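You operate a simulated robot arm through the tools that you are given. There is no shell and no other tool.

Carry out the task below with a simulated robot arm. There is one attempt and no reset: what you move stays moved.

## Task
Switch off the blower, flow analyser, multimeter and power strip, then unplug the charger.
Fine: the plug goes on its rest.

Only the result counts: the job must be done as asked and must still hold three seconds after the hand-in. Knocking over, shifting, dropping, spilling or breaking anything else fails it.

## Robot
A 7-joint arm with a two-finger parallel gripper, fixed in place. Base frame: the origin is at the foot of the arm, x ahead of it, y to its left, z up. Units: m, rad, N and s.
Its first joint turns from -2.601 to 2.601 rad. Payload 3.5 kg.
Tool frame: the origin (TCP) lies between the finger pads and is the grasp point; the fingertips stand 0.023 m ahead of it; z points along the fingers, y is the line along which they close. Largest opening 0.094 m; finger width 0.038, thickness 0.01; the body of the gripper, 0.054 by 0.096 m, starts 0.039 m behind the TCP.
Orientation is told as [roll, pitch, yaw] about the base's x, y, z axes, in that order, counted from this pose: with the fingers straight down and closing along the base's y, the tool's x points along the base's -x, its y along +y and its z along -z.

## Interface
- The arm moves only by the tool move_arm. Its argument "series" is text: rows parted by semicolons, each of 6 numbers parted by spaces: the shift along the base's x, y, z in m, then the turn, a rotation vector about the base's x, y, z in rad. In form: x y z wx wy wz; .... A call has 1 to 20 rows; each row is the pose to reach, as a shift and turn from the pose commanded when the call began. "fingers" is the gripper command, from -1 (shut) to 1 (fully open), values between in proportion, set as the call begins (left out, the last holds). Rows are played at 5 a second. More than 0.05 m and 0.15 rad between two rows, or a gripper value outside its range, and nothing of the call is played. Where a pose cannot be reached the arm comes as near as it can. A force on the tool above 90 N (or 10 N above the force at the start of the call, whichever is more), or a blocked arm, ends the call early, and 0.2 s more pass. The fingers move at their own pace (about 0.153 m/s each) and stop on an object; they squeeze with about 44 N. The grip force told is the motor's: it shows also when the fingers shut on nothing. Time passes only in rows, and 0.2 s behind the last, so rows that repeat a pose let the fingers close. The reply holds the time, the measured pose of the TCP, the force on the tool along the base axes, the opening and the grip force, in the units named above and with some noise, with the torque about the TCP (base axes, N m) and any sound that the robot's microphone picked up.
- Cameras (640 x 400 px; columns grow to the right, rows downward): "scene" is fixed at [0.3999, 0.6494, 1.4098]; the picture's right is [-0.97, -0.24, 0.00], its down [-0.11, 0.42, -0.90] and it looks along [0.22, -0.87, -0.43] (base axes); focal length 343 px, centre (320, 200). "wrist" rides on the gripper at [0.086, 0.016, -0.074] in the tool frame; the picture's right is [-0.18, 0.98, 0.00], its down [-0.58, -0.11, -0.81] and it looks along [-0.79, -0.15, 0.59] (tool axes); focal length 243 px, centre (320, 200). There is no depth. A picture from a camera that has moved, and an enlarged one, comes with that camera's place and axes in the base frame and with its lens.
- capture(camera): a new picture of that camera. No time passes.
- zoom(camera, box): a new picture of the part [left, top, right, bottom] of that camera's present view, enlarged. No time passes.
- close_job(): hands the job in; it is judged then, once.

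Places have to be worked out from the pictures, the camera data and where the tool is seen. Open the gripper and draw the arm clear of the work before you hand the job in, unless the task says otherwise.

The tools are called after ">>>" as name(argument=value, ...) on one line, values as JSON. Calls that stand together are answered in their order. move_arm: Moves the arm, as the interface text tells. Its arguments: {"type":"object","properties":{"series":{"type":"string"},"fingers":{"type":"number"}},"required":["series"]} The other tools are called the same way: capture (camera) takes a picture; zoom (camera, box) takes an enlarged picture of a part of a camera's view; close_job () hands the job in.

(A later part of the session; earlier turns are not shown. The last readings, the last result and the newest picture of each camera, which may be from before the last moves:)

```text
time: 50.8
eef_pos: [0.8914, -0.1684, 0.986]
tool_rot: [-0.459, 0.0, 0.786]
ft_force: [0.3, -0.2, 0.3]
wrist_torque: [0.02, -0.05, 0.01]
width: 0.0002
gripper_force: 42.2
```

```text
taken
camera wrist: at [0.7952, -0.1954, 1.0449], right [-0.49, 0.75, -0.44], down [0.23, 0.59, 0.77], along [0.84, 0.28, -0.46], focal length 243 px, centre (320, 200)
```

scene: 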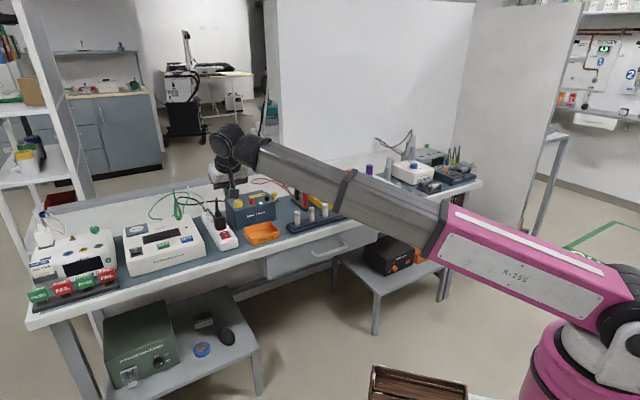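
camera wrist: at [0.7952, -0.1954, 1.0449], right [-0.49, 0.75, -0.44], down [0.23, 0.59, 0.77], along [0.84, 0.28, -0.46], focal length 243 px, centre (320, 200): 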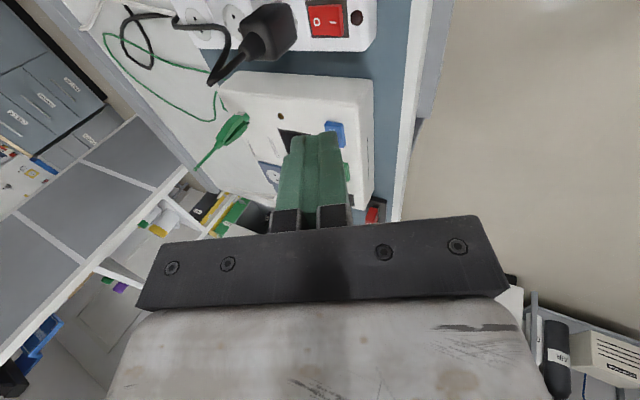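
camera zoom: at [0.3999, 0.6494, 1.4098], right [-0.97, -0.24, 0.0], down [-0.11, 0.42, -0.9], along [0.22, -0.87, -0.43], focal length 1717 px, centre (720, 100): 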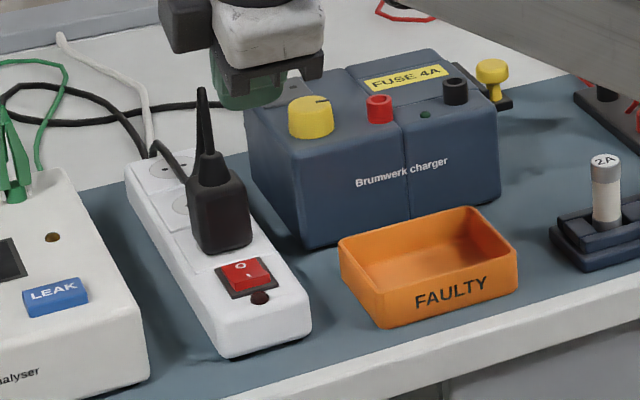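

The strip is off and the charger's lamp went out as well. Now the plug: I turn the hand back so the fingers close along the bench and lean it further (≈0.65 rad) so the palm clears the upright cable, still at height.

>>> move_arm(series="-0.003 0.003 0.003 0.0448 -0.0448 -0.128; -0.006 0.006 0.006 0.0897 -0.0897 -0.2559; -0.009 0.009 0.009 0.1345 -0.1345 -0.3839; -0.012 0.012 0.012 0.1793 -0.1793 -0.5119; -0.015 0.015 0.015 0.2242 -0.2242 -0.6399; -0.018 0.018 0.018 0.269 -0.269 -0.7678; -0.02 0.02 0.02 0.3139 -0.3139 -0.8958; -0.02 0.02 0.02 0.3587 -0.3587 -1.0238; -0.02 0.02 0.02 0.4035 -0.4035 -1.1518; -0.02 0.02 0.02 0.4484 -0.4484 -1.2797; -0.02 0.02 0.02 0.4932 -0.4932 -1.4077", fingers=0.5)

>>> move_arm(series="0 0 0 -0.0672 -0.0672 0; 0 0 0 -0.1344 -0.1344 0")

>>> capture(camera="wrist")

>>> capture(camera="scene")

```text
time: 53.2
eef_pos: [0.8704, -0.1491, 1.0078]
tool_rot: [0.003, -0.462, -0.789]
ft_force: [0.3, 0.3, -0.5]
wrist_torque: [-0.03, 0.0, 0.03]
width: 0.0705
gripper_force: 0.0
```

```text
time: 53.8
eef_pos: [0.8698, -0.1498, 1.0073]
tool_rot: [0.002, -0.653, -0.788]
ft_force: [0.7, 0.4, 0.9]
wrist_torque: [0.0, 0.0, -0.02]
width: 0.0709
gripper_force: 0.1
```

```text
taken
camera wrist: at [0.8, -0.0564, 1.0133], right [0.8, 0.59, 0.11], down [-0.1, -0.06, 0.99], along [0.59, -0.8, 0.01], focal length 243 px, centre (320, 200)
```

wrist: 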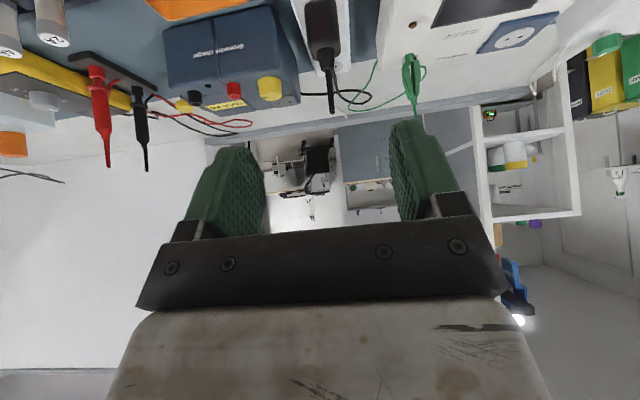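

```text
taken
```

scene: 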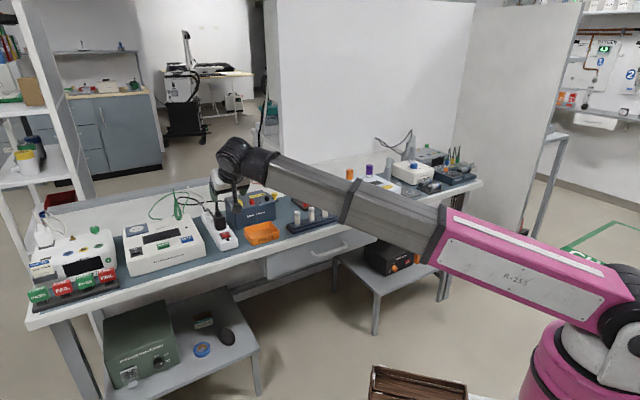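

I zoom on the plug from this head-on view to measure its sideways position, width and height.

>>> zoom(camera="wrist", box=[240, 0, 400, 110])

>>> zoom(camera="scene", box=[185, 175, 265, 245])

```text
3.64 times, centred on (320, 55) of wrist
camera zoom: at [0.8, -0.0564, 1.0133], right [0.8, 0.59, 0.11], down [-0.1, -0.06, 0.99], along [0.59, -0.8, 0.01], focal length 882 px, centre (320, 727)
```

zoom: 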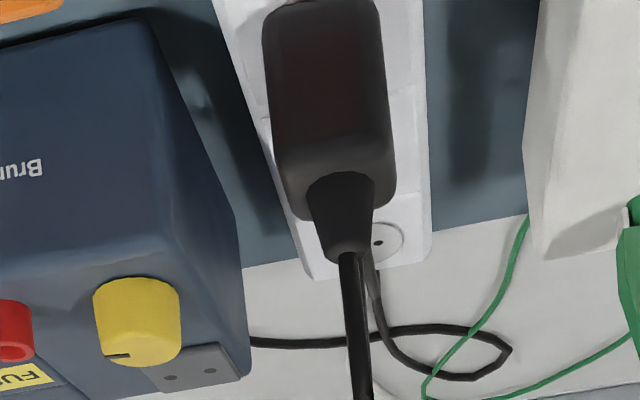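

```text
5.71 times, centred on (225, 210) of scene
camera zoom: at [0.3999, 0.6494, 1.4098], right [-0.97, -0.24, 0.0], down [-0.11, 0.42, -0.9], along [0.22, -0.87, -0.43], focal length 1962 px, centre (863, 143)
```

zoom: 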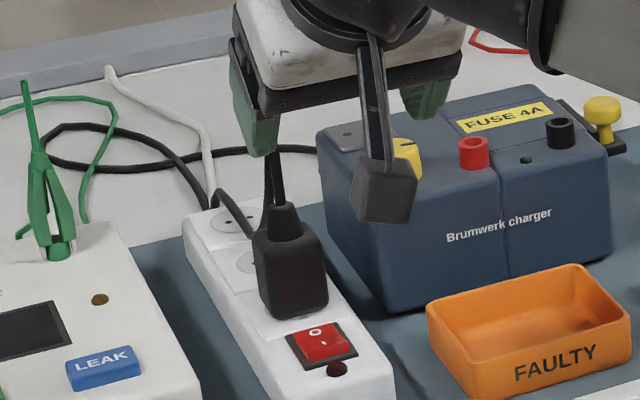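

The plug centre is ≈d 0.885, s 0.5095 (i.e. [0.986, −0.2655]), ≈36 mm wide, top ≈0.847, boot tip 0.87. I approach along the leaning tool axis with the fingers straddling it and stop short to check.

>>> move_arm(series="0.026 -0.0257 -0.035 0 0 0; 0.0519 -0.0514 -0.069 0 0 0; 0.072 -0.0713 -0.106 0 0 0; 0.0916 -0.0911 -0.1435 0 0 0")

>>> capture(camera="wrist")

>>> zoom(camera="scene", box=[185, 175, 265, 255])

```text
refused: row 1 steps farther than a row can; nothing moved
```

```text
taken
camera wrist: at [0.8, -0.0564, 1.0133], right [0.8, 0.59, 0.11], down [-0.1, -0.06, 0.99], along [0.59, -0.8, 0.01], focal length 243 px, centre (320, 200)
```

wrist: 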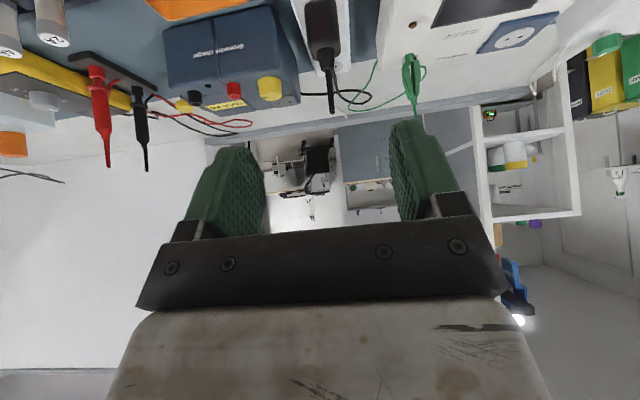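

```text
5.00 times, centred on (225, 215) of scene
camera zoom: at [0.3999, 0.6494, 1.4098], right [-0.97, -0.24, 0.0], down [-0.11, 0.42, -0.9], along [0.22, -0.87, -0.43], focal length 1717 px, centre (795, 125)
```

zoom: 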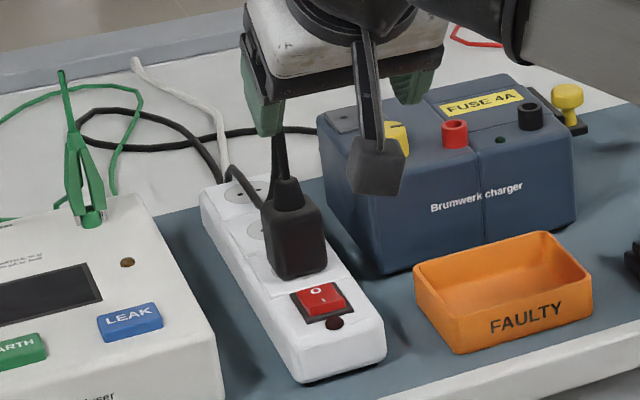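

The first row's step was just over the limit and nothing moved; I split the approach into smaller rows.

>>> move_arm(series="0.018 -0.018 -0.024 0 0 0; 0.036 -0.036 -0.048 0 0 0; 0.0519 -0.0514 -0.07 0 0 0; 0.065 -0.0645 -0.095 0 0 0; 0.078 -0.0778 -0.12 0 0 0; 0.0916 -0.0911 -0.1435 0 0 0")

>>> capture(camera="wrist")

>>> zoom(camera="scene", box=[185, 175, 265, 255])

```text
time: 55.2
eef_pos: [0.9622, -0.2411, 0.8625]
tool_rot: [0.002, -0.651, -0.787]
ft_force: [0.1, 0.5, 0.7]
wrist_torque: [0.01, 0.01, -0.03]
width: 0.0704
gripper_force: 0.0
```

```text
taken
camera wrist: at [0.8924, -0.1485, 0.8685], right [0.8, 0.59, 0.11], down [-0.1, -0.06, 0.99], along [0.59, -0.8, 0.01], focal length 243 px, centre (320, 200)
```

wrist: 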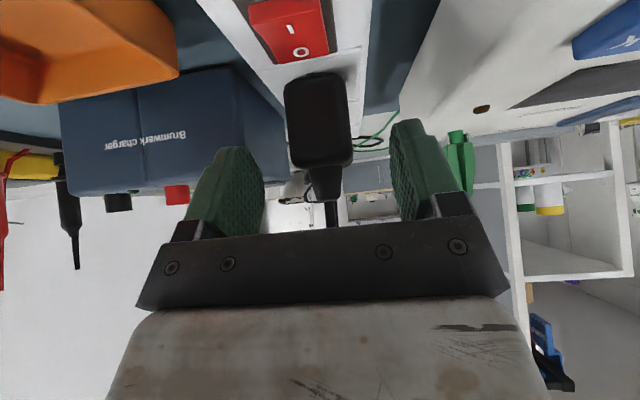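

```text
5.00 times, centred on (225, 215) of scene
camera zoom: at [0.3999, 0.6494, 1.4098], right [-0.97, -0.24, 0.0], down [-0.11, 0.42, -0.9], along [0.22, -0.87, -0.43], focal length 1717 px, centre (795, 125)
```

zoom: 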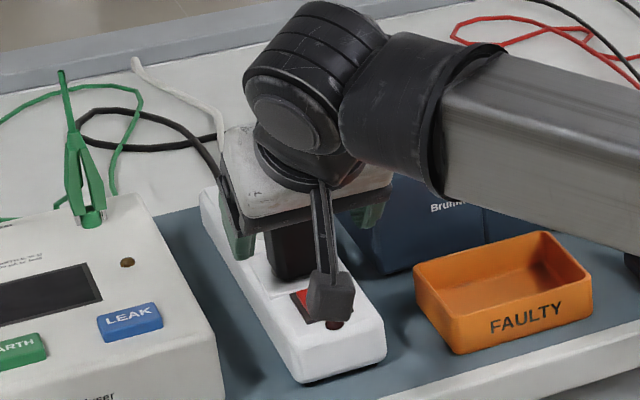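

The plug is well centred between the fingers and the palm stays in front of the cable. I finish the approach.

>>> move_arm(series="0.006 -0.006 -0.0105 0 0 0; 0.0115 -0.0115 -0.02 0 0 0; 0.0166 -0.0166 -0.0285 0 0 0")

>>> capture(camera="wrist")

>>> zoom(camera="scene", box=[185, 175, 265, 255])

```text
time: 56.0
eef_pos: [0.9799, -0.2574, 0.8352]
tool_rot: [0.0, -0.651, -0.786]
ft_force: [-0.1, -0.2, -0.6]
wrist_torque: [0.01, 0.0, -0.01]
width: 0.0706
gripper_force: 0.0
```

```text
taken
camera wrist: at [0.9089, -0.1654, 0.8403], right [0.8, 0.59, 0.11], down [-0.1, -0.06, 0.99], along [0.59, -0.8, 0.01], focal length 243 px, centre (320, 200)
```

wrist: 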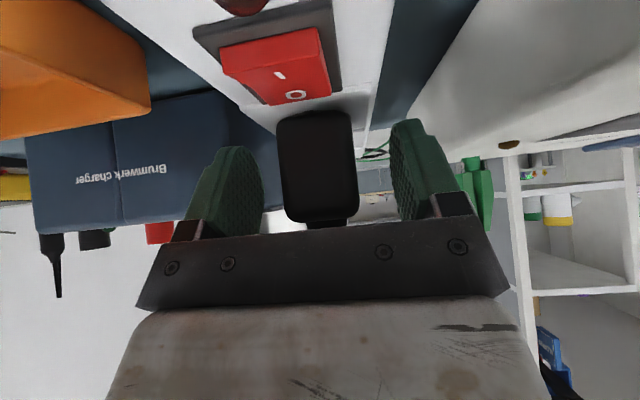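

```text
5.00 times, centred on (225, 215) of scene
camera zoom: at [0.3999, 0.6494, 1.4098], right [-0.97, -0.24, 0.0], down [-0.11, 0.42, -0.9], along [0.22, -0.87, -0.43], focal length 1717 px, centre (795, 125)
```

zoom: 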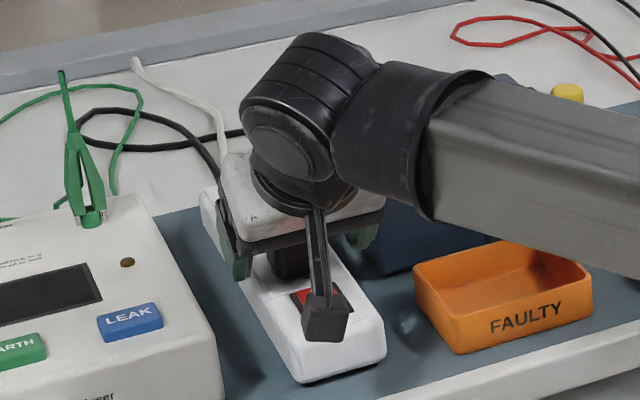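

No contact so far and the plug is between the pads. I close the gripper on it.

>>> move_arm(series="0 0 0 0 0 0; 0 0 0 0 0 0; 0 0 0 0 0 0", fingers=-1)

>>> capture(camera="wrist")

```text
time: 56.8
eef_pos: [0.98, -0.2577, 0.8343]
tool_rot: [0.0, -0.65, -0.787]
ft_force: [-0.4, -2.7, -1.7]
wrist_torque: [-0.03, -0.01, 0.04]
width: 0.0354
gripper_force: 44.0
```

```text
taken
camera wrist: at [0.9088, -0.1655, 0.8404], right [0.8, 0.59, 0.11], down [-0.1, -0.06, 0.99], along [0.59, -0.8, 0.01], focal length 243 px, centre (320, 200)
```

wrist: 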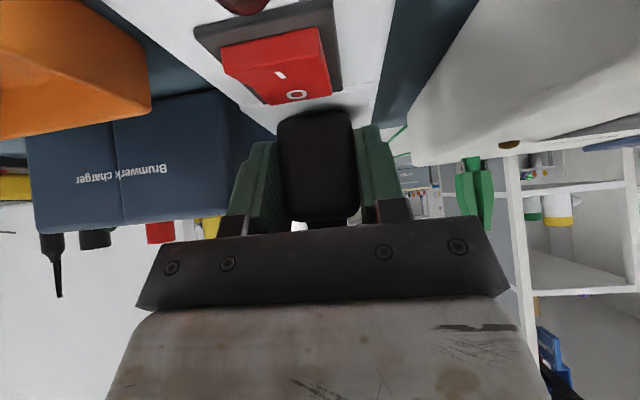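

Gripped at 35.4 mm with negligible side load. I pull straight up slowly and watch the force.

>>> move_arm(series="0 0 0.003 0 0 0; 0 0 0.006 0 0 0; 0 0 0.01 0 0 0; 0 0 0.015 0 0 0; 0 0 0.02 0 0 0")

>>> capture(camera="wrist")

>>> zoom(camera="scene", box=[185, 175, 265, 255])

```text
time: 58.0
eef_pos: [0.9787, -0.2568, 0.8556]
tool_rot: [0.002, -0.65, -0.788]
ft_force: [0.1, 0.3, -1.5]
wrist_torque: [-0.04, 0.03, -0.01]
width: 0.0352
gripper_force: 43.9
```

```text
taken
camera wrist: at [0.9081, -0.1647, 0.8614], right [0.8, 0.59, 0.11], down [-0.1, -0.06, 0.99], along [0.59, -0.8, 0.01], focal length 243 px, centre (320, 200)
```

wrist: 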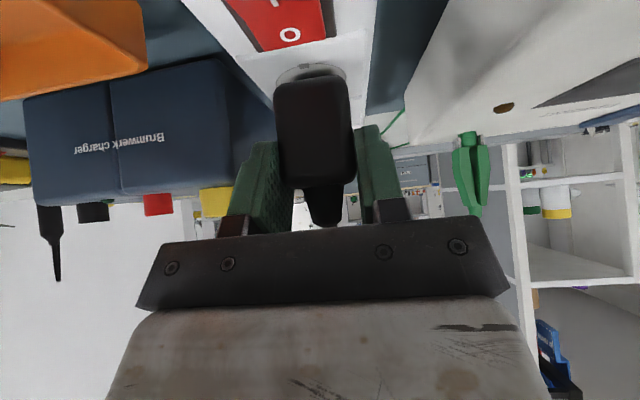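

```text
5.00 times, centred on (225, 215) of scene
camera zoom: at [0.3999, 0.6494, 1.4098], right [-0.97, -0.24, 0.0], down [-0.11, 0.42, -0.9], along [0.22, -0.87, -0.43], focal length 1717 px, centre (795, 125)
```

zoom: 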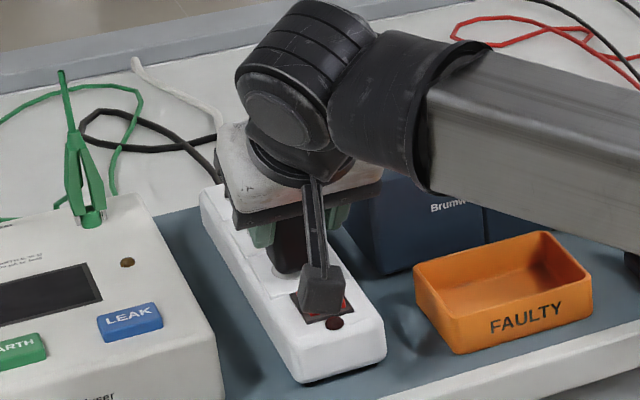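

The fingers slid up along the plug: it rose only a few millimetres. I look closely at the gap between plug and socket.

>>> zoom(camera="wrist", box=[220, 0, 400, 240])

>>> zoom(camera="scene", box=[205, 200, 245, 250])

```text
1.67 times, centred on (310, 120) of wrist
camera zoom: at [0.9081, -0.1647, 0.8614], right [0.8, 0.59, 0.11], down [-0.1, -0.06, 0.99], along [0.59, -0.8, 0.01], focal length 404 px, centre (337, 333)
```

zoom: 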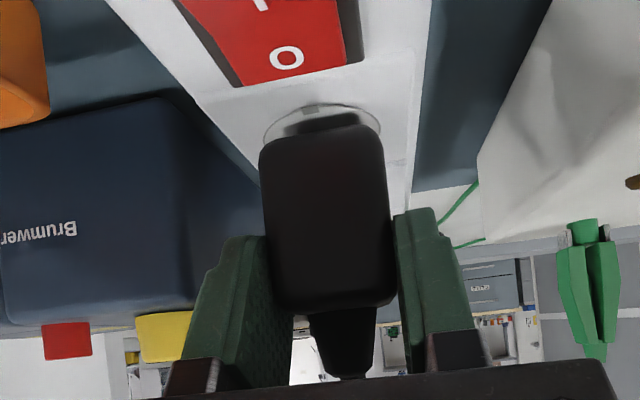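

```text
8.00 times, centred on (225, 225) of scene
camera zoom: at [0.3999, 0.6494, 1.4098], right [-0.97, -0.24, 0.0], down [-0.11, 0.42, -0.9], along [0.22, -0.87, -0.43], focal length 2747 px, centre (1080, 0)
```

zoom: 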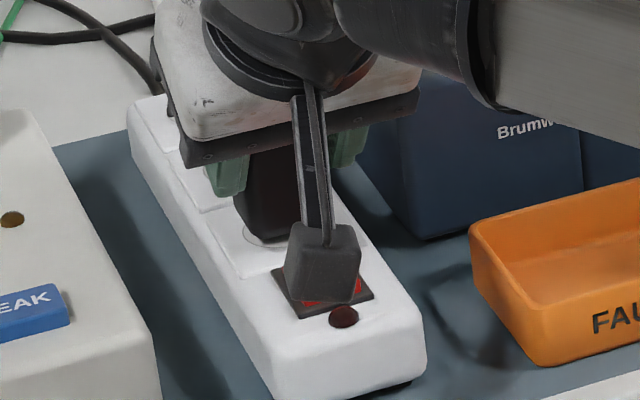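

The plug has come out by roughly 7 mm and the socket recess shows beneath it. I open, go back down to re-grip the body fully, and then pull much more slowly.

>>> move_arm(series="0 0 0 0 0 0; 0 0 0 0 0 0; 0 0 -0.008 0 0 0; 0 0 -0.0155 0 0 0", fingers=0.3)

>>> capture(camera="wrist")

>>> move_arm(series="0 0 0 0 0 0; 0 0 0 0 0 0; 0 0 0 0 0 0", fingers=-1)

>>> capture(camera="wrist")

```text
time: 59.0
eef_pos: [0.9786, -0.2573, 0.8398]
tool_rot: [0.001, -0.651, -0.788]
ft_force: [-0.6, 0.0, -0.1]
wrist_torque: [0.0, 0.0, -0.03]
width: 0.0611
gripper_force: 0.1
```

```text
taken
camera wrist: at [0.9076, -0.165, 0.8459], right [0.8, 0.59, 0.11], down [-0.1, -0.06, 0.99], along [0.59, -0.8, 0.01], focal length 243 px, centre (320, 200)
```

wrist: 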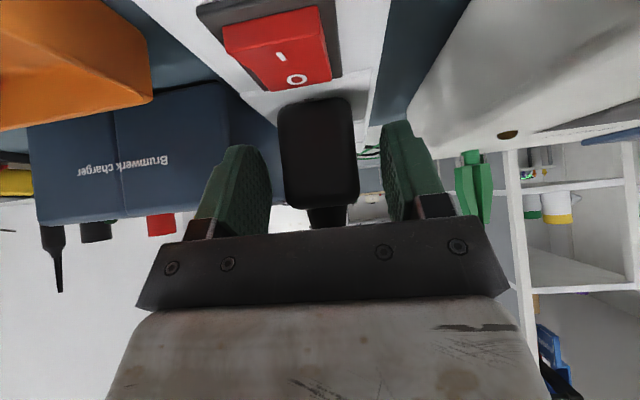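

```text
time: 59.8
eef_pos: [0.9779, -0.2567, 0.8389]
tool_rot: [0.0, -0.652, -0.787]
ft_force: [-0.8, -0.9, -0.2]
wrist_torque: [0.0, 0.0, -0.01]
width: 0.0355
gripper_force: 43.7
```

```text
taken
camera wrist: at [0.9075, -0.1651, 0.8459], right [0.8, 0.59, 0.11], down [-0.1, -0.06, 0.99], along [0.59, -0.8, 0.01], focal length 243 px, centre (320, 200)
```

wrist: 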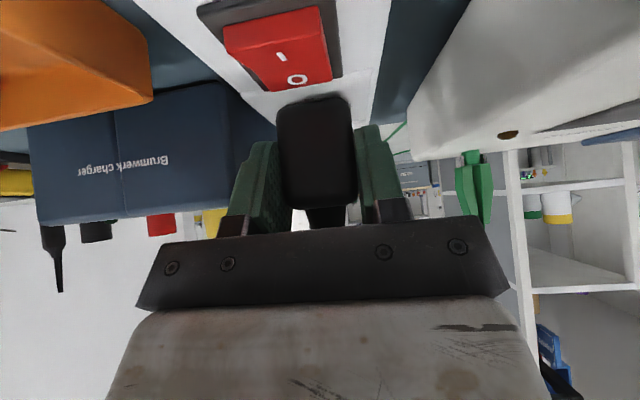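

The plug settled back into its seat when released, so it resists like a spring. I pull again in small steps to see how the force builds.

>>> move_arm(series="0 0 0.001 0 0 0; 0 0 0.002 0 0 0; 0 0 0.003 0 0 0")

>>> move_arm(series="0 0 0.001 0 0 0; 0 0 0.002 0 0 0; 0 0 0.003 0 0 0")

>>> capture(camera="wrist")

```text
time: 60.6
eef_pos: [0.9784, -0.2574, 0.8421]
tool_rot: [-0.001, -0.648, -0.789]
ft_force: [-1.3, 1.4, -4.3]
wrist_torque: [0.06, 0.06, -0.03]
width: 0.0353
gripper_force: 44.0
```

```text
time: 61.4
eef_pos: [0.9782, -0.2566, 0.8461]
tool_rot: [0.002, -0.651, -0.786]
ft_force: [0.1, -0.5, -0.4]
wrist_torque: [-0.03, 0.01, 0.0]
width: 0.0352
gripper_force: 43.8
```

```text
taken
camera wrist: at [0.9079, -0.1645, 0.8514], right [0.8, 0.59, 0.11], down [-0.1, -0.06, 0.99], along [0.59, -0.8, 0.01], focal length 243 px, centre (320, 200)
```

wrist: 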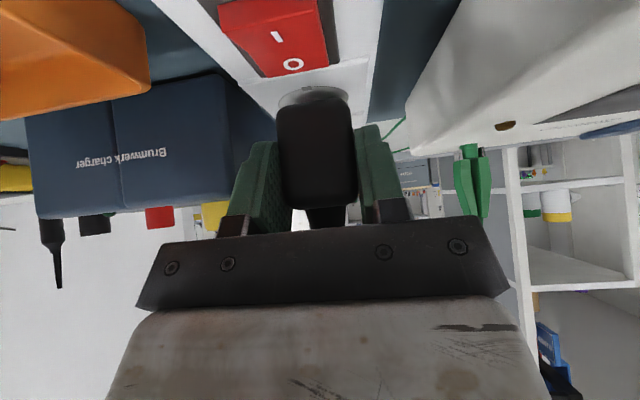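

Now the plug is moving with the fingers (it keeps its place in the picture and the force is near zero). I continue slowly upward.

>>> move_arm(series="0 0 0.002 0 0 0; 0 0 0.004 0 0 0; 0 0 0.006 0 0 0; 0 0 0.009 0 0 0; 0 0 0.012 0 0 0; 0 0 0.015 0 0 0")

>>> capture(camera="wrist")

>>> zoom(camera="scene", box=[195, 185, 255, 250])

```text
time: 62.8
eef_pos: [0.9797, -0.2565, 0.8607]
tool_rot: [0.001, -0.652, -0.787]
ft_force: [-0.6, -0.6, -1.0]
wrist_torque: [0.01, -0.01, 0.02]
width: 0.0355
gripper_force: 44.0
```

```text
taken
camera wrist: at [0.9086, -0.165, 0.8666], right [0.8, 0.59, 0.11], down [-0.1, -0.06, 0.99], along [0.59, -0.8, 0.01], focal length 243 px, centre (320, 200)
```

wrist: 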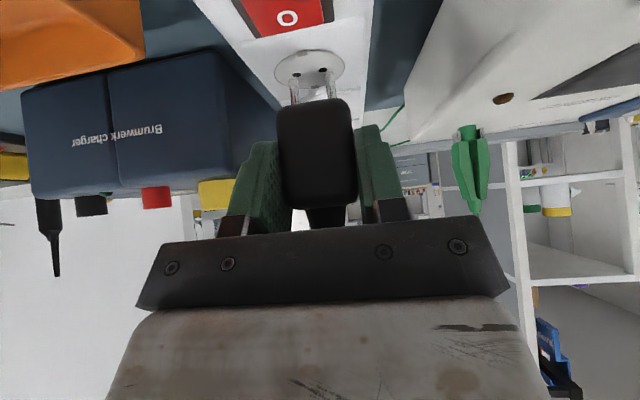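

```text
6.15 times, centred on (225, 218) of scene
camera zoom: at [0.3999, 0.6494, 1.4098], right [-0.97, -0.24, 0.0], down [-0.11, 0.42, -0.9], along [0.22, -0.87, -0.43], focal length 2113 px, centre (905, 92)
```

zoom: 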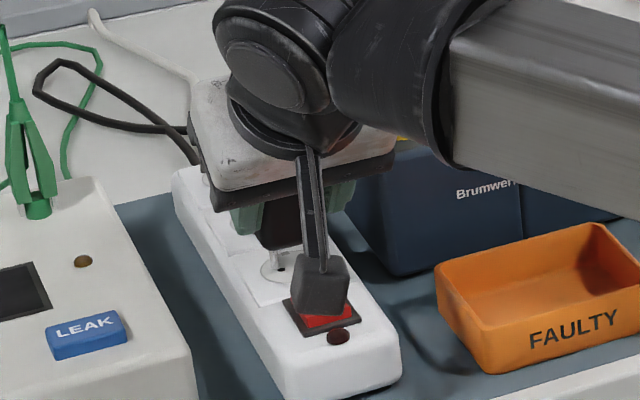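

The plug is out — both pins are visible above the socket and it is held firmly. I lift clear straight up, then draw back to view the rest and the socket in one picture.

>>> move_arm(series="0 0 0.01 0 0 0; 0 0 0.025 0 0 0; 0 0 0.045 0 0 0; -0.01 0.01 0.07 0 0 0; -0.028 0.028 0.09 0 0 0; -0.045 0.045 0.11 0 0 0")

>>> capture(camera="wrist")

>>> capture(camera="scene")

```text
time: 64.2
eef_pos: [0.9332, -0.2136, 0.9714]
tool_rot: [0.002, -0.65, -0.787]
ft_force: [0.1, -0.4, -0.9]
wrist_torque: [0.04, -0.01, -0.01]
width: 0.0356
gripper_force: 44.2
```

```text
taken
camera wrist: at [0.8636, -0.1205, 0.9767], right [0.8, 0.59, 0.11], down [-0.1, -0.06, 0.99], along [0.59, -0.8, 0.01], focal length 243 px, centre (320, 200)
```

wrist: 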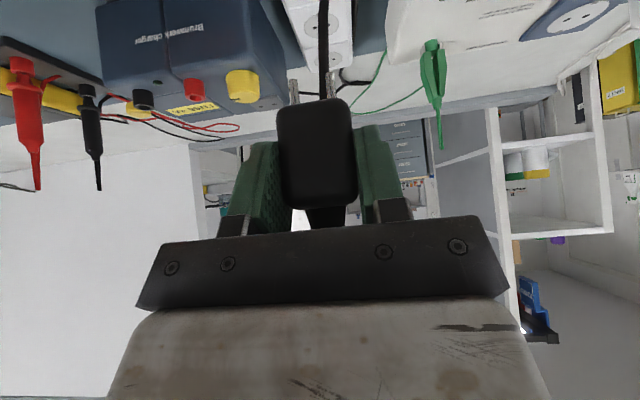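

```text
taken
```

scene: 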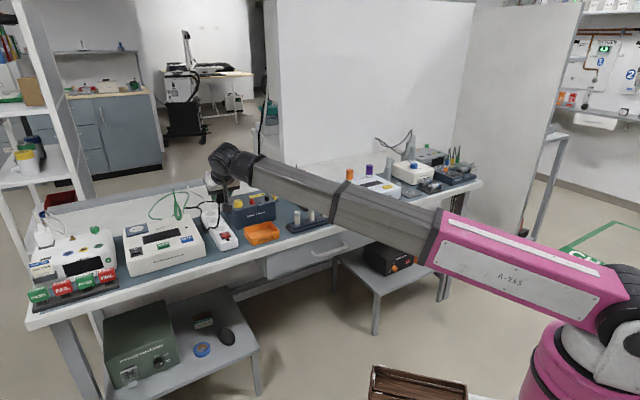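

The plug is held upright. I zoom to look for the rest plate and sockets behind it.

>>> zoom(camera="wrist", box=[180, 0, 380, 140])

>>> zoom(camera="scene", box=[180, 160, 290, 250])

```text
2.86 times, centred on (280, 70) of wrist
camera zoom: at [0.8636, -0.1205, 0.9767], right [0.8, 0.59, 0.11], down [-0.1, -0.06, 0.99], along [0.59, -0.8, 0.01], focal length 693 px, centre (434, 571)
```

zoom: 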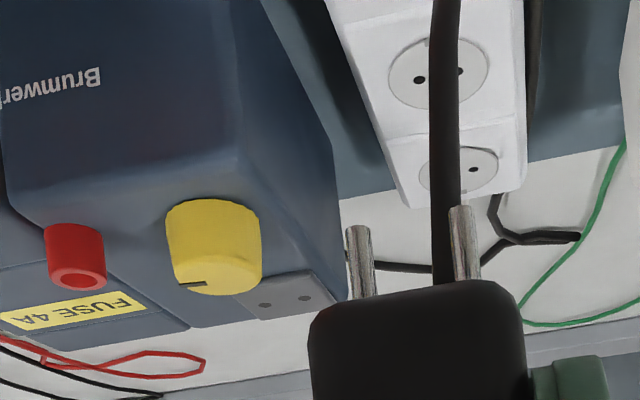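

```text
4.44 times, centred on (235, 205) of scene
camera zoom: at [0.3999, 0.6494, 1.4098], right [-0.97, -0.24, 0.0], down [-0.11, 0.42, -0.9], along [0.22, -0.87, -0.43], focal length 1526 px, centre (698, 178)
```

zoom: 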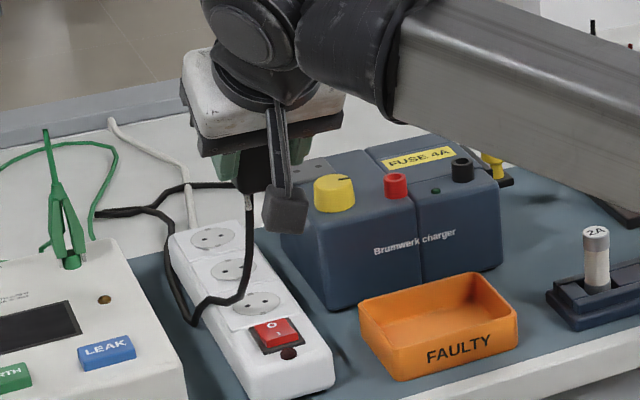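

From this view the rest's two holes are at ≈[1.003, −0.4155] and [1.016, −0.402] (centre ≈[1.009, −0.409, 0.85]), matching the earlier estimate, and the plug's pins line up along the same direction. I carry the plug over to a hover above the rest.

>>> move_arm(series="0.013 -0.037 0 0 0 0; 0.027 -0.074 0 0 0 0; 0.04 -0.111 0 0 0 0; 0.054 -0.149 0 0 0 0; 0.0671 -0.1861 0 0 0 0; 0.0671 -0.1861 -0.02 0 0 0; 0.0671 -0.1861 -0.04 0 0 0")

>>> capture(camera="wrist")

>>> capture(camera="scene")

```text
time: 65.8
eef_pos: [0.9993, -0.3994, 0.9313]
tool_rot: [-0.001, -0.651, -0.788]
ft_force: [0.3, -0.2, -0.8]
wrist_torque: [0.0, -0.03, 0.0]
width: 0.0354
gripper_force: 44.3
```

```text
taken
camera wrist: at [0.9283, -0.3061, 0.9364], right [0.8, 0.59, 0.11], down [-0.1, -0.06, 0.99], along [0.59, -0.8, 0.01], focal length 243 px, centre (320, 200)
```

wrist: 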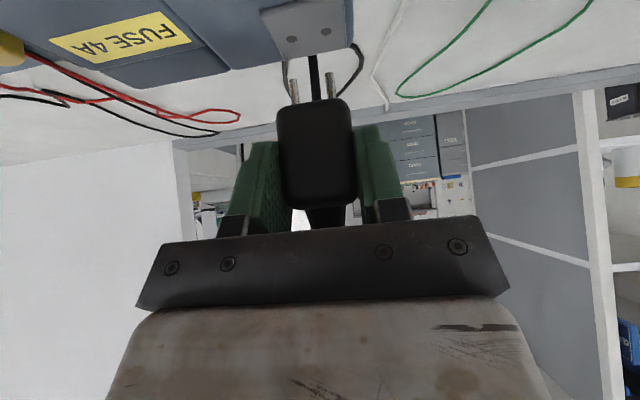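

```text
taken
```

scene: 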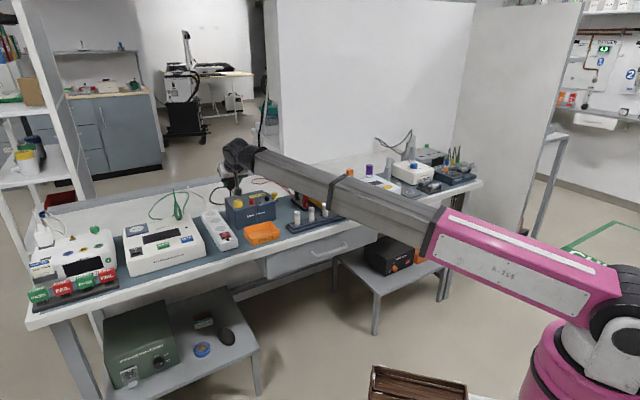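

The rest plate with its two holes now shows directly beneath the pins in the wrist picture. I zoom for the fine alignment.

>>> zoom(camera="wrist", box=[240, 0, 400, 110])

>>> zoom(camera="scene", box=[200, 140, 290, 235])

```text
3.64 times, centred on (320, 55) of wrist
camera zoom: at [0.9283, -0.3061, 0.9364], right [0.8, 0.59, 0.11], down [-0.1, -0.06, 0.99], along [0.59, -0.8, 0.01], focal length 882 px, centre (320, 727)
```

zoom: 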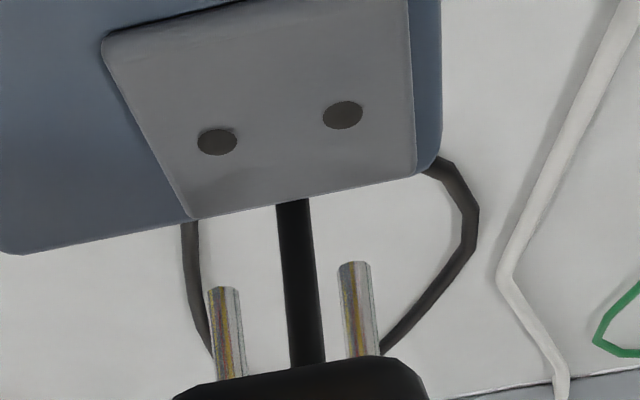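

```text
4.21 times, centred on (245, 188) of scene
camera zoom: at [0.3999, 0.6494, 1.4098], right [-0.97, -0.24, 0.0], down [-0.11, 0.42, -0.9], along [0.22, -0.87, -0.43], focal length 1446 px, centre (636, 253)
```

zoom: 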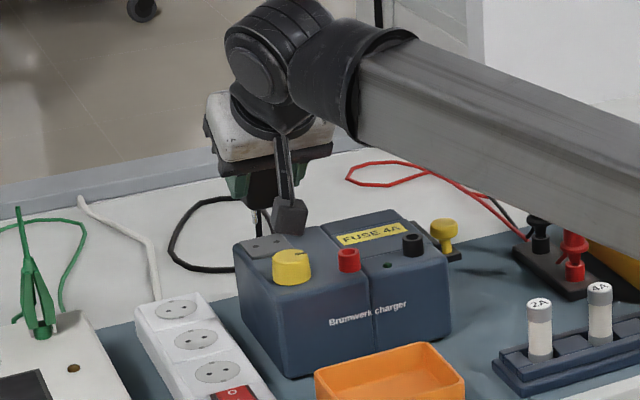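

Holes measure at centre ≈[1.0085, −0.409], the pins' centre is ≈4–5 mm short in depth. I correct that and lower until the pin tips are a few millimetres above the plate to compare directly.

>>> move_arm(series="0.0015 -0.0015 -0.005 0 0 0; 0.0028 -0.0028 -0.012 0 0 0; 0.0028 -0.0028 -0.018 0 0 0")

>>> zoom(camera="wrist", box=[240, 10, 400, 130])

>>> zoom(camera="scene", box=[220, 165, 290, 225])

```text
time: 66.6
eef_pos: [1.0039, -0.4025, 0.9137]
tool_rot: [0.001, -0.651, -0.788]
ft_force: [0.0, -0.3, -1.7]
wrist_torque: [-0.01, 0.03, 0.02]
width: 0.0356
gripper_force: 44.6
```

```text
3.33 times, centred on (320, 70) of wrist
camera zoom: at [0.9324, -0.3087, 0.9192], right [0.8, 0.59, 0.11], down [-0.1, -0.06, 0.99], along [0.59, -0.8, 0.01], focal length 809 px, centre (320, 633)
```

zoom: 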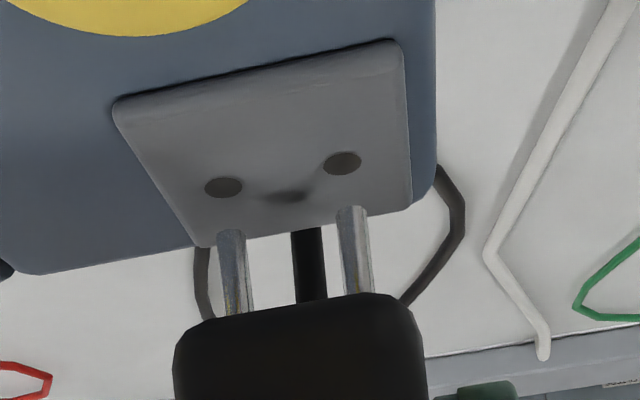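

```text
6.67 times, centred on (255, 195) of scene
camera zoom: at [0.3999, 0.6494, 1.4098], right [-0.97, -0.24, 0.0], down [-0.11, 0.42, -0.9], along [0.22, -0.87, -0.43], focal length 2289 px, centre (753, 233)
```

zoom: 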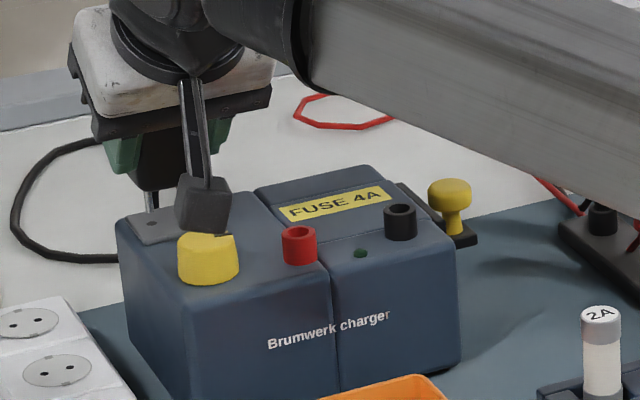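

The pins are now within ~2 mm of the holes. I make a small correction and lower another 5 mm for a last check.

>>> move_arm(series="0.0008 -0.0017 -0.002 0 0 0; 0.0008 -0.0017 -0.0055 0 0 0")

>>> zoom(camera="wrist", box=[250, 30, 390, 130])

```text
time: 67.2
eef_pos: [1.0049, -0.4033, 0.9076]
tool_rot: [0.0, -0.652, -0.786]
ft_force: [-0.6, -0.1, -1.1]
wrist_torque: [-0.01, -0.01, 0.0]
width: 0.0351
gripper_force: 43.7
```

```text
4.00 times, centred on (320, 80) of wrist
camera zoom: at [0.9336, -0.3101, 0.9132], right [0.8, 0.59, 0.11], down [-0.1, -0.06, 0.99], along [0.59, -0.8, 0.01], focal length 970 px, centre (320, 680)
```

zoom: 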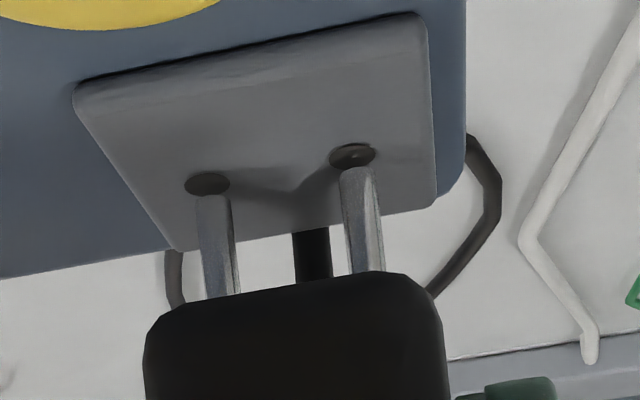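

The pin tips now sit right at the holes (within about 1 mm). I nudge under a millimetre and lower slowly, watching for resistance.

>>> move_arm(series="0.0002 -0.0008 -0.002 0 0 0; 0.0002 -0.0008 -0.004 0 0 0; 0.0002 -0.0008 -0.006 0 0 0")

>>> zoom(camera="wrist", box=[250, 30, 390, 130])

```text
time: 68.0
eef_pos: [1.0052, -0.4031, 0.9004]
tool_rot: [-0.001, -0.651, -0.787]
ft_force: [-0.3, -0.4, -0.9]
wrist_torque: [0.02, 0.02, -0.01]
width: 0.0354
gripper_force: 43.5
```

```text
4.00 times, centred on (320, 80) of wrist
camera zoom: at [0.9337, -0.3108, 0.9063], right [0.8, 0.59, 0.11], down [-0.1, -0.06, 0.99], along [0.59, -0.8, 0.01], focal length 970 px, centre (320, 680)
```

zoom: 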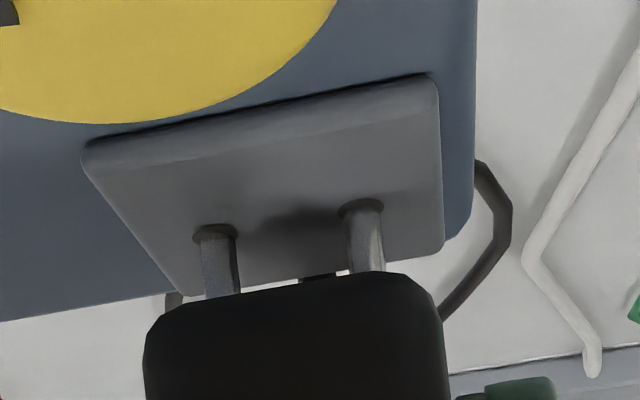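

The pins are entering the holes with no resistance. I continue lowering toward full seating.

>>> move_arm(series="0 0 -0.002 0 0 0; 0 0 -0.004 0 0 0; 0 0 -0.006 0 0 0; 0 0 -0.008 0 0 0; 0 0 -0.01 0 0 0")

>>> capture(camera="wrist")

>>> zoom(camera="scene", box=[220, 165, 290, 225])

```text
time: 69.2
eef_pos: [1.0042, -0.4031, 0.8912]
tool_rot: [0.002, -0.652, -0.788]
ft_force: [0.1, 0.4, -1.4]
wrist_torque: [0.02, 0.0, -0.03]
width: 0.0354
gripper_force: 43.8
```

```text
taken
camera wrist: at [0.934, -0.3106, 0.8962], right [0.8, 0.59, 0.11], down [-0.1, -0.06, 0.99], along [0.59, -0.8, 0.01], focal length 243 px, centre (320, 200)
```

wrist: 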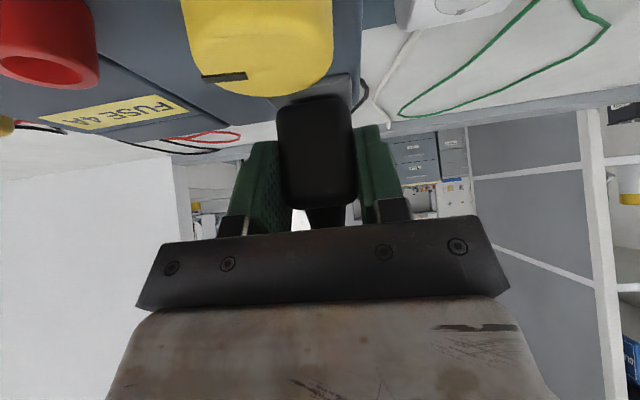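

```text
6.67 times, centred on (255, 195) of scene
camera zoom: at [0.3999, 0.6494, 1.4098], right [-0.97, -0.24, 0.0], down [-0.11, 0.42, -0.9], along [0.22, -0.87, -0.43], focal length 2289 px, centre (753, 233)
```

zoom: 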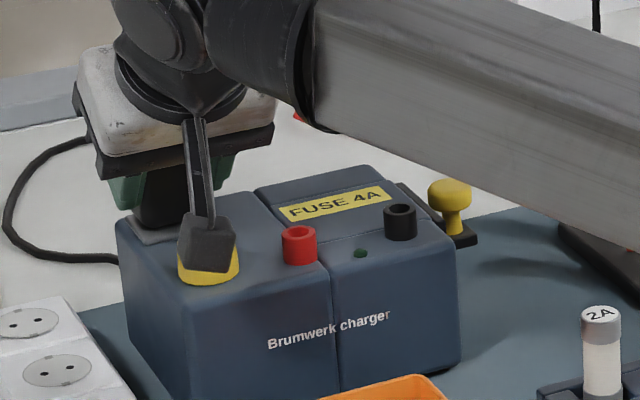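

The plug is nearly seated; the wrist camera housing is still just in front of and above the yellow knob. I lower the last few millimetres in 1 mm steps.

>>> move_arm(series="0 0 -0.001 0 0 0; 0 0 -0.002 0 0 0; 0 0 -0.003 0 0 0")

>>> zoom(camera="wrist", box=[220, 40, 400, 240])

```text
time: 70.0
eef_pos: [1.0057, -0.4018, 0.8883]
tool_rot: [0.001, -0.652, -0.786]
ft_force: [-0.1, 1.2, 0.0]
wrist_torque: [0.03, 0.02, 0.0]
width: 0.0354
gripper_force: 44.0
```

```text
2.00 times, centred on (310, 140) of wrist
camera zoom: at [0.9339, -0.3111, 0.8941], right [0.8, 0.59, 0.11], down [-0.1, -0.06, 0.99], along [0.59, -0.8, 0.01], focal length 485 px, centre (340, 320)
```

zoom: 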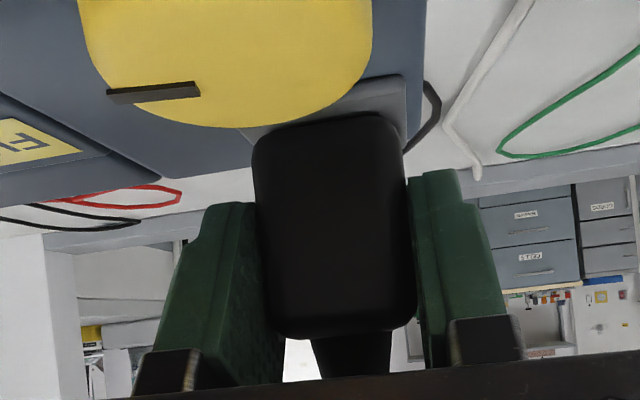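

The plug's underside is within about 1 mm of the plate. I lower by 1 mm steps until I feel light contact.

>>> move_arm(series="0 0 -0.001 0 0 0; 0 0 -0.0015 0 0 0; 0 0 -0.002 0 0 0")

```text
time: 70.8
eef_pos: [1.0035, -0.4026, 0.8892]
tool_rot: [0.002, -0.651, -0.786]
ft_force: [-13.8, 12.1, 17.6]
wrist_torque: [0.35, 0.45, 0.0]
width: 0.0356
gripper_force: 43.7
```

The contact torque fits the plug's base touching the plate: it is seated, with a slight push in depth. I relieve that load before releasing.

>>> move_arm(series="-0.0005 0.0005 0.001 0 0 0; -0.0008 0.0008 0.0015 0 0 0")

>>> zoom(camera="wrist", box=[220, 40, 400, 240])

>>> zoom(camera="scene", box=[220, 165, 290, 225])

```text
time: 71.4
eef_pos: [1.0035, -0.4019, 0.8884]
tool_rot: [0.003, -0.65, -0.785]
ft_force: [-11.0, 12.9, 14.8]
wrist_torque: [0.31, 0.25, -0.05]
width: 0.0353
gripper_force: 44.0
```

```text
2.00 times, centred on (310, 140) of wrist
camera zoom: at [0.9328, -0.3099, 0.8941], right [0.8, 0.59, 0.11], down [-0.1, -0.06, 0.99], along [0.59, -0.8, 0.01], focal length 485 px, centre (340, 320)
```

zoom: 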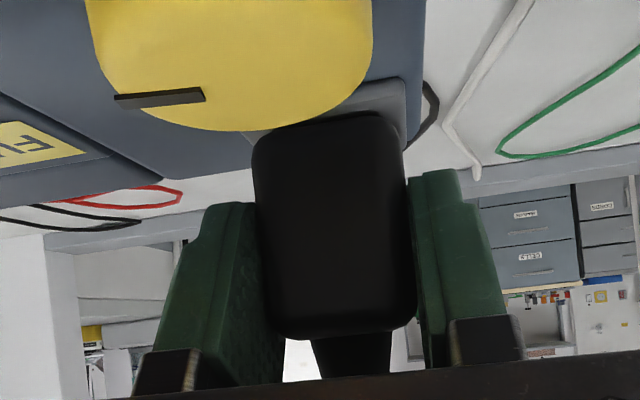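

```text
6.67 times, centred on (255, 195) of scene
camera zoom: at [0.3999, 0.6494, 1.4098], right [-0.97, -0.24, 0.0], down [-0.11, 0.42, -0.9], along [0.22, -0.87, -0.43], focal length 2289 px, centre (753, 233)
```

zoom: 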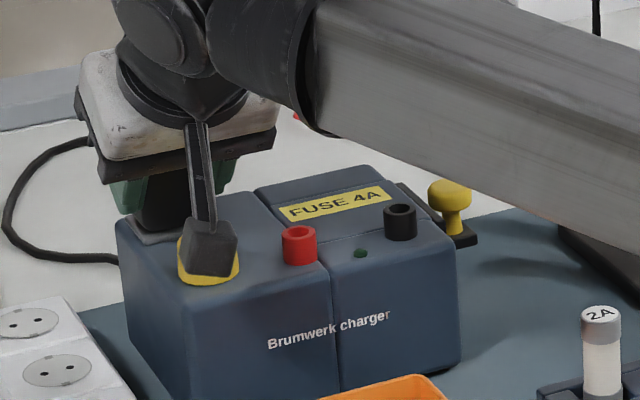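

The load persists; I ease another millimetre in depth and height to see whether it drops before opening.

>>> move_arm(series="-0.0008 0.0008 0.001 0 0 0; -0.0008 0.0008 0.001 0 0 0")

```text
time: 72.0
eef_pos: [1.0043, -0.4029, 0.8876]
tool_rot: [0.003, -0.648, -0.787]
ft_force: [-1.8, 8.4, 5.1]
wrist_torque: [0.09, -0.11, 0.08]
width: 0.0357
gripper_force: 44.6
```

The load has fallen to a few newtons. I open the fingers modestly to release the plug.

>>> move_arm(series="0 0 0 0 0 0; 0 0 0 0 0 0; 0 0 0 0 0 0", fingers=0.2)

>>> zoom(camera="wrist", box=[220, 40, 400, 240])

>>> zoom(camera="scene", box=[220, 165, 290, 225])

```text
time: 72.8
eef_pos: [1.0038, -0.4039, 0.8878]
tool_rot: [0.002, -0.649, -0.788]
ft_force: [0.1, 0.3, -0.1]
wrist_torque: [-0.02, -0.02, 0.0]
width: 0.0564
gripper_force: 0.0
```

```text
2.00 times, centred on (310, 140) of wrist
camera zoom: at [0.9322, -0.3101, 0.8942], right [0.8, 0.59, 0.11], down [-0.1, -0.06, 0.99], along [0.59, -0.8, 0.01], focal length 485 px, centre (340, 320)
```

zoom: 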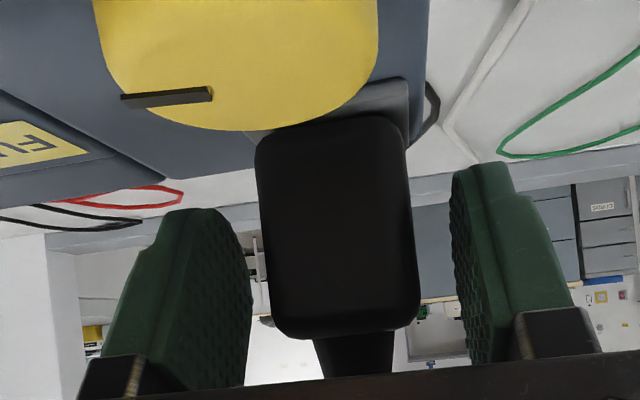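

```text
6.67 times, centred on (255, 195) of scene
camera zoom: at [0.3999, 0.6494, 1.4098], right [-0.97, -0.24, 0.0], down [-0.11, 0.42, -0.9], along [0.22, -0.87, -0.43], focal length 2289 px, centre (753, 233)
```

zoom: 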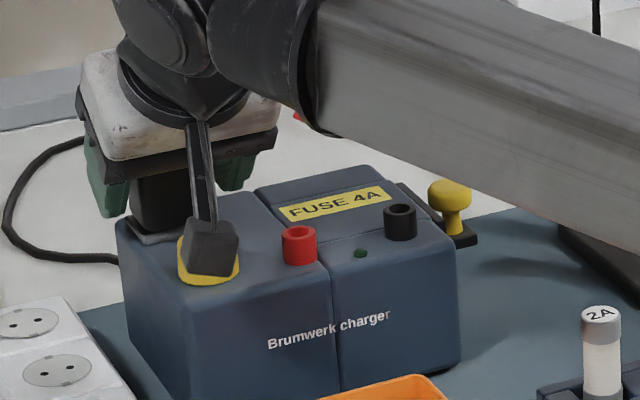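

The plug stands on its rest unaided, and the tool feels no force. I retreat along the tool axis, backward and up, clear of the plug and knob.

>>> move_arm(series="-0.0064 0.0064 0.0119 0 0 0; -0.0171 0.0171 0.0318 0 0 0; -0.0321 0.0321 0.0597 0 0 0; -0.0471 0.0471 0.0876 0 0 0; -0.0642 0.0642 0.1194 0 0 0")

>>> capture(camera="wrist")

>>> zoom(camera="scene", box=[190, 150, 300, 245])

```text
time: 74.0
eef_pos: [0.9384, -0.3374, 1.0069]
tool_rot: [-0.001, -0.65, -0.787]
ft_force: [-1.4, 0.9, 0.8]
wrist_torque: [0.0, 0.01, -0.02]
width: 0.0566
gripper_force: 0.0
```

```text
taken
camera wrist: at [0.8677, -0.2448, 1.0138], right [0.8, 0.59, 0.11], down [-0.1, -0.06, 0.99], along [0.59, -0.8, 0.01], focal length 243 px, centre (320, 200)
```

wrist: 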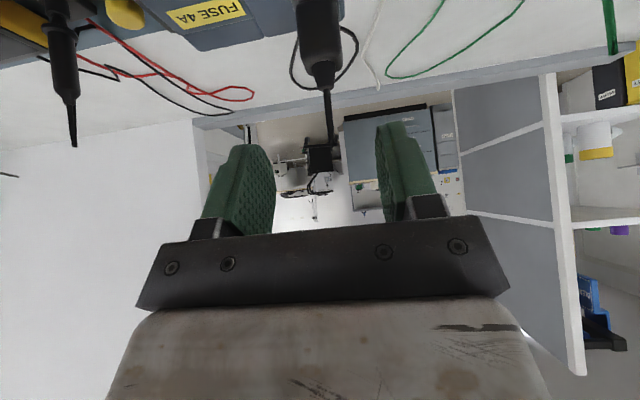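

```text
4.21 times, centred on (245, 198) of scene
camera zoom: at [0.3999, 0.6494, 1.4098], right [-0.97, -0.24, 0.0], down [-0.11, 0.42, -0.9], along [0.22, -0.87, -0.43], focal length 1446 px, centre (636, 210)
```

zoom: 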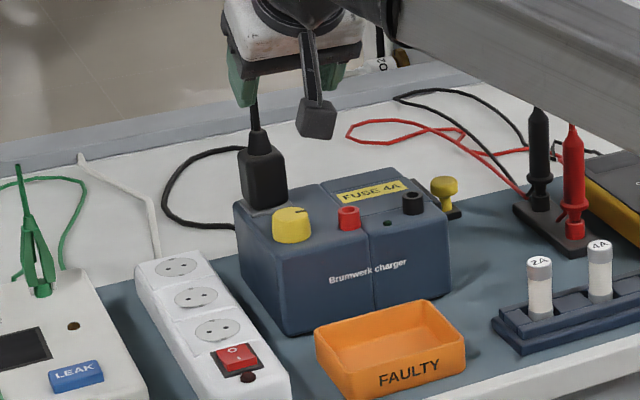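

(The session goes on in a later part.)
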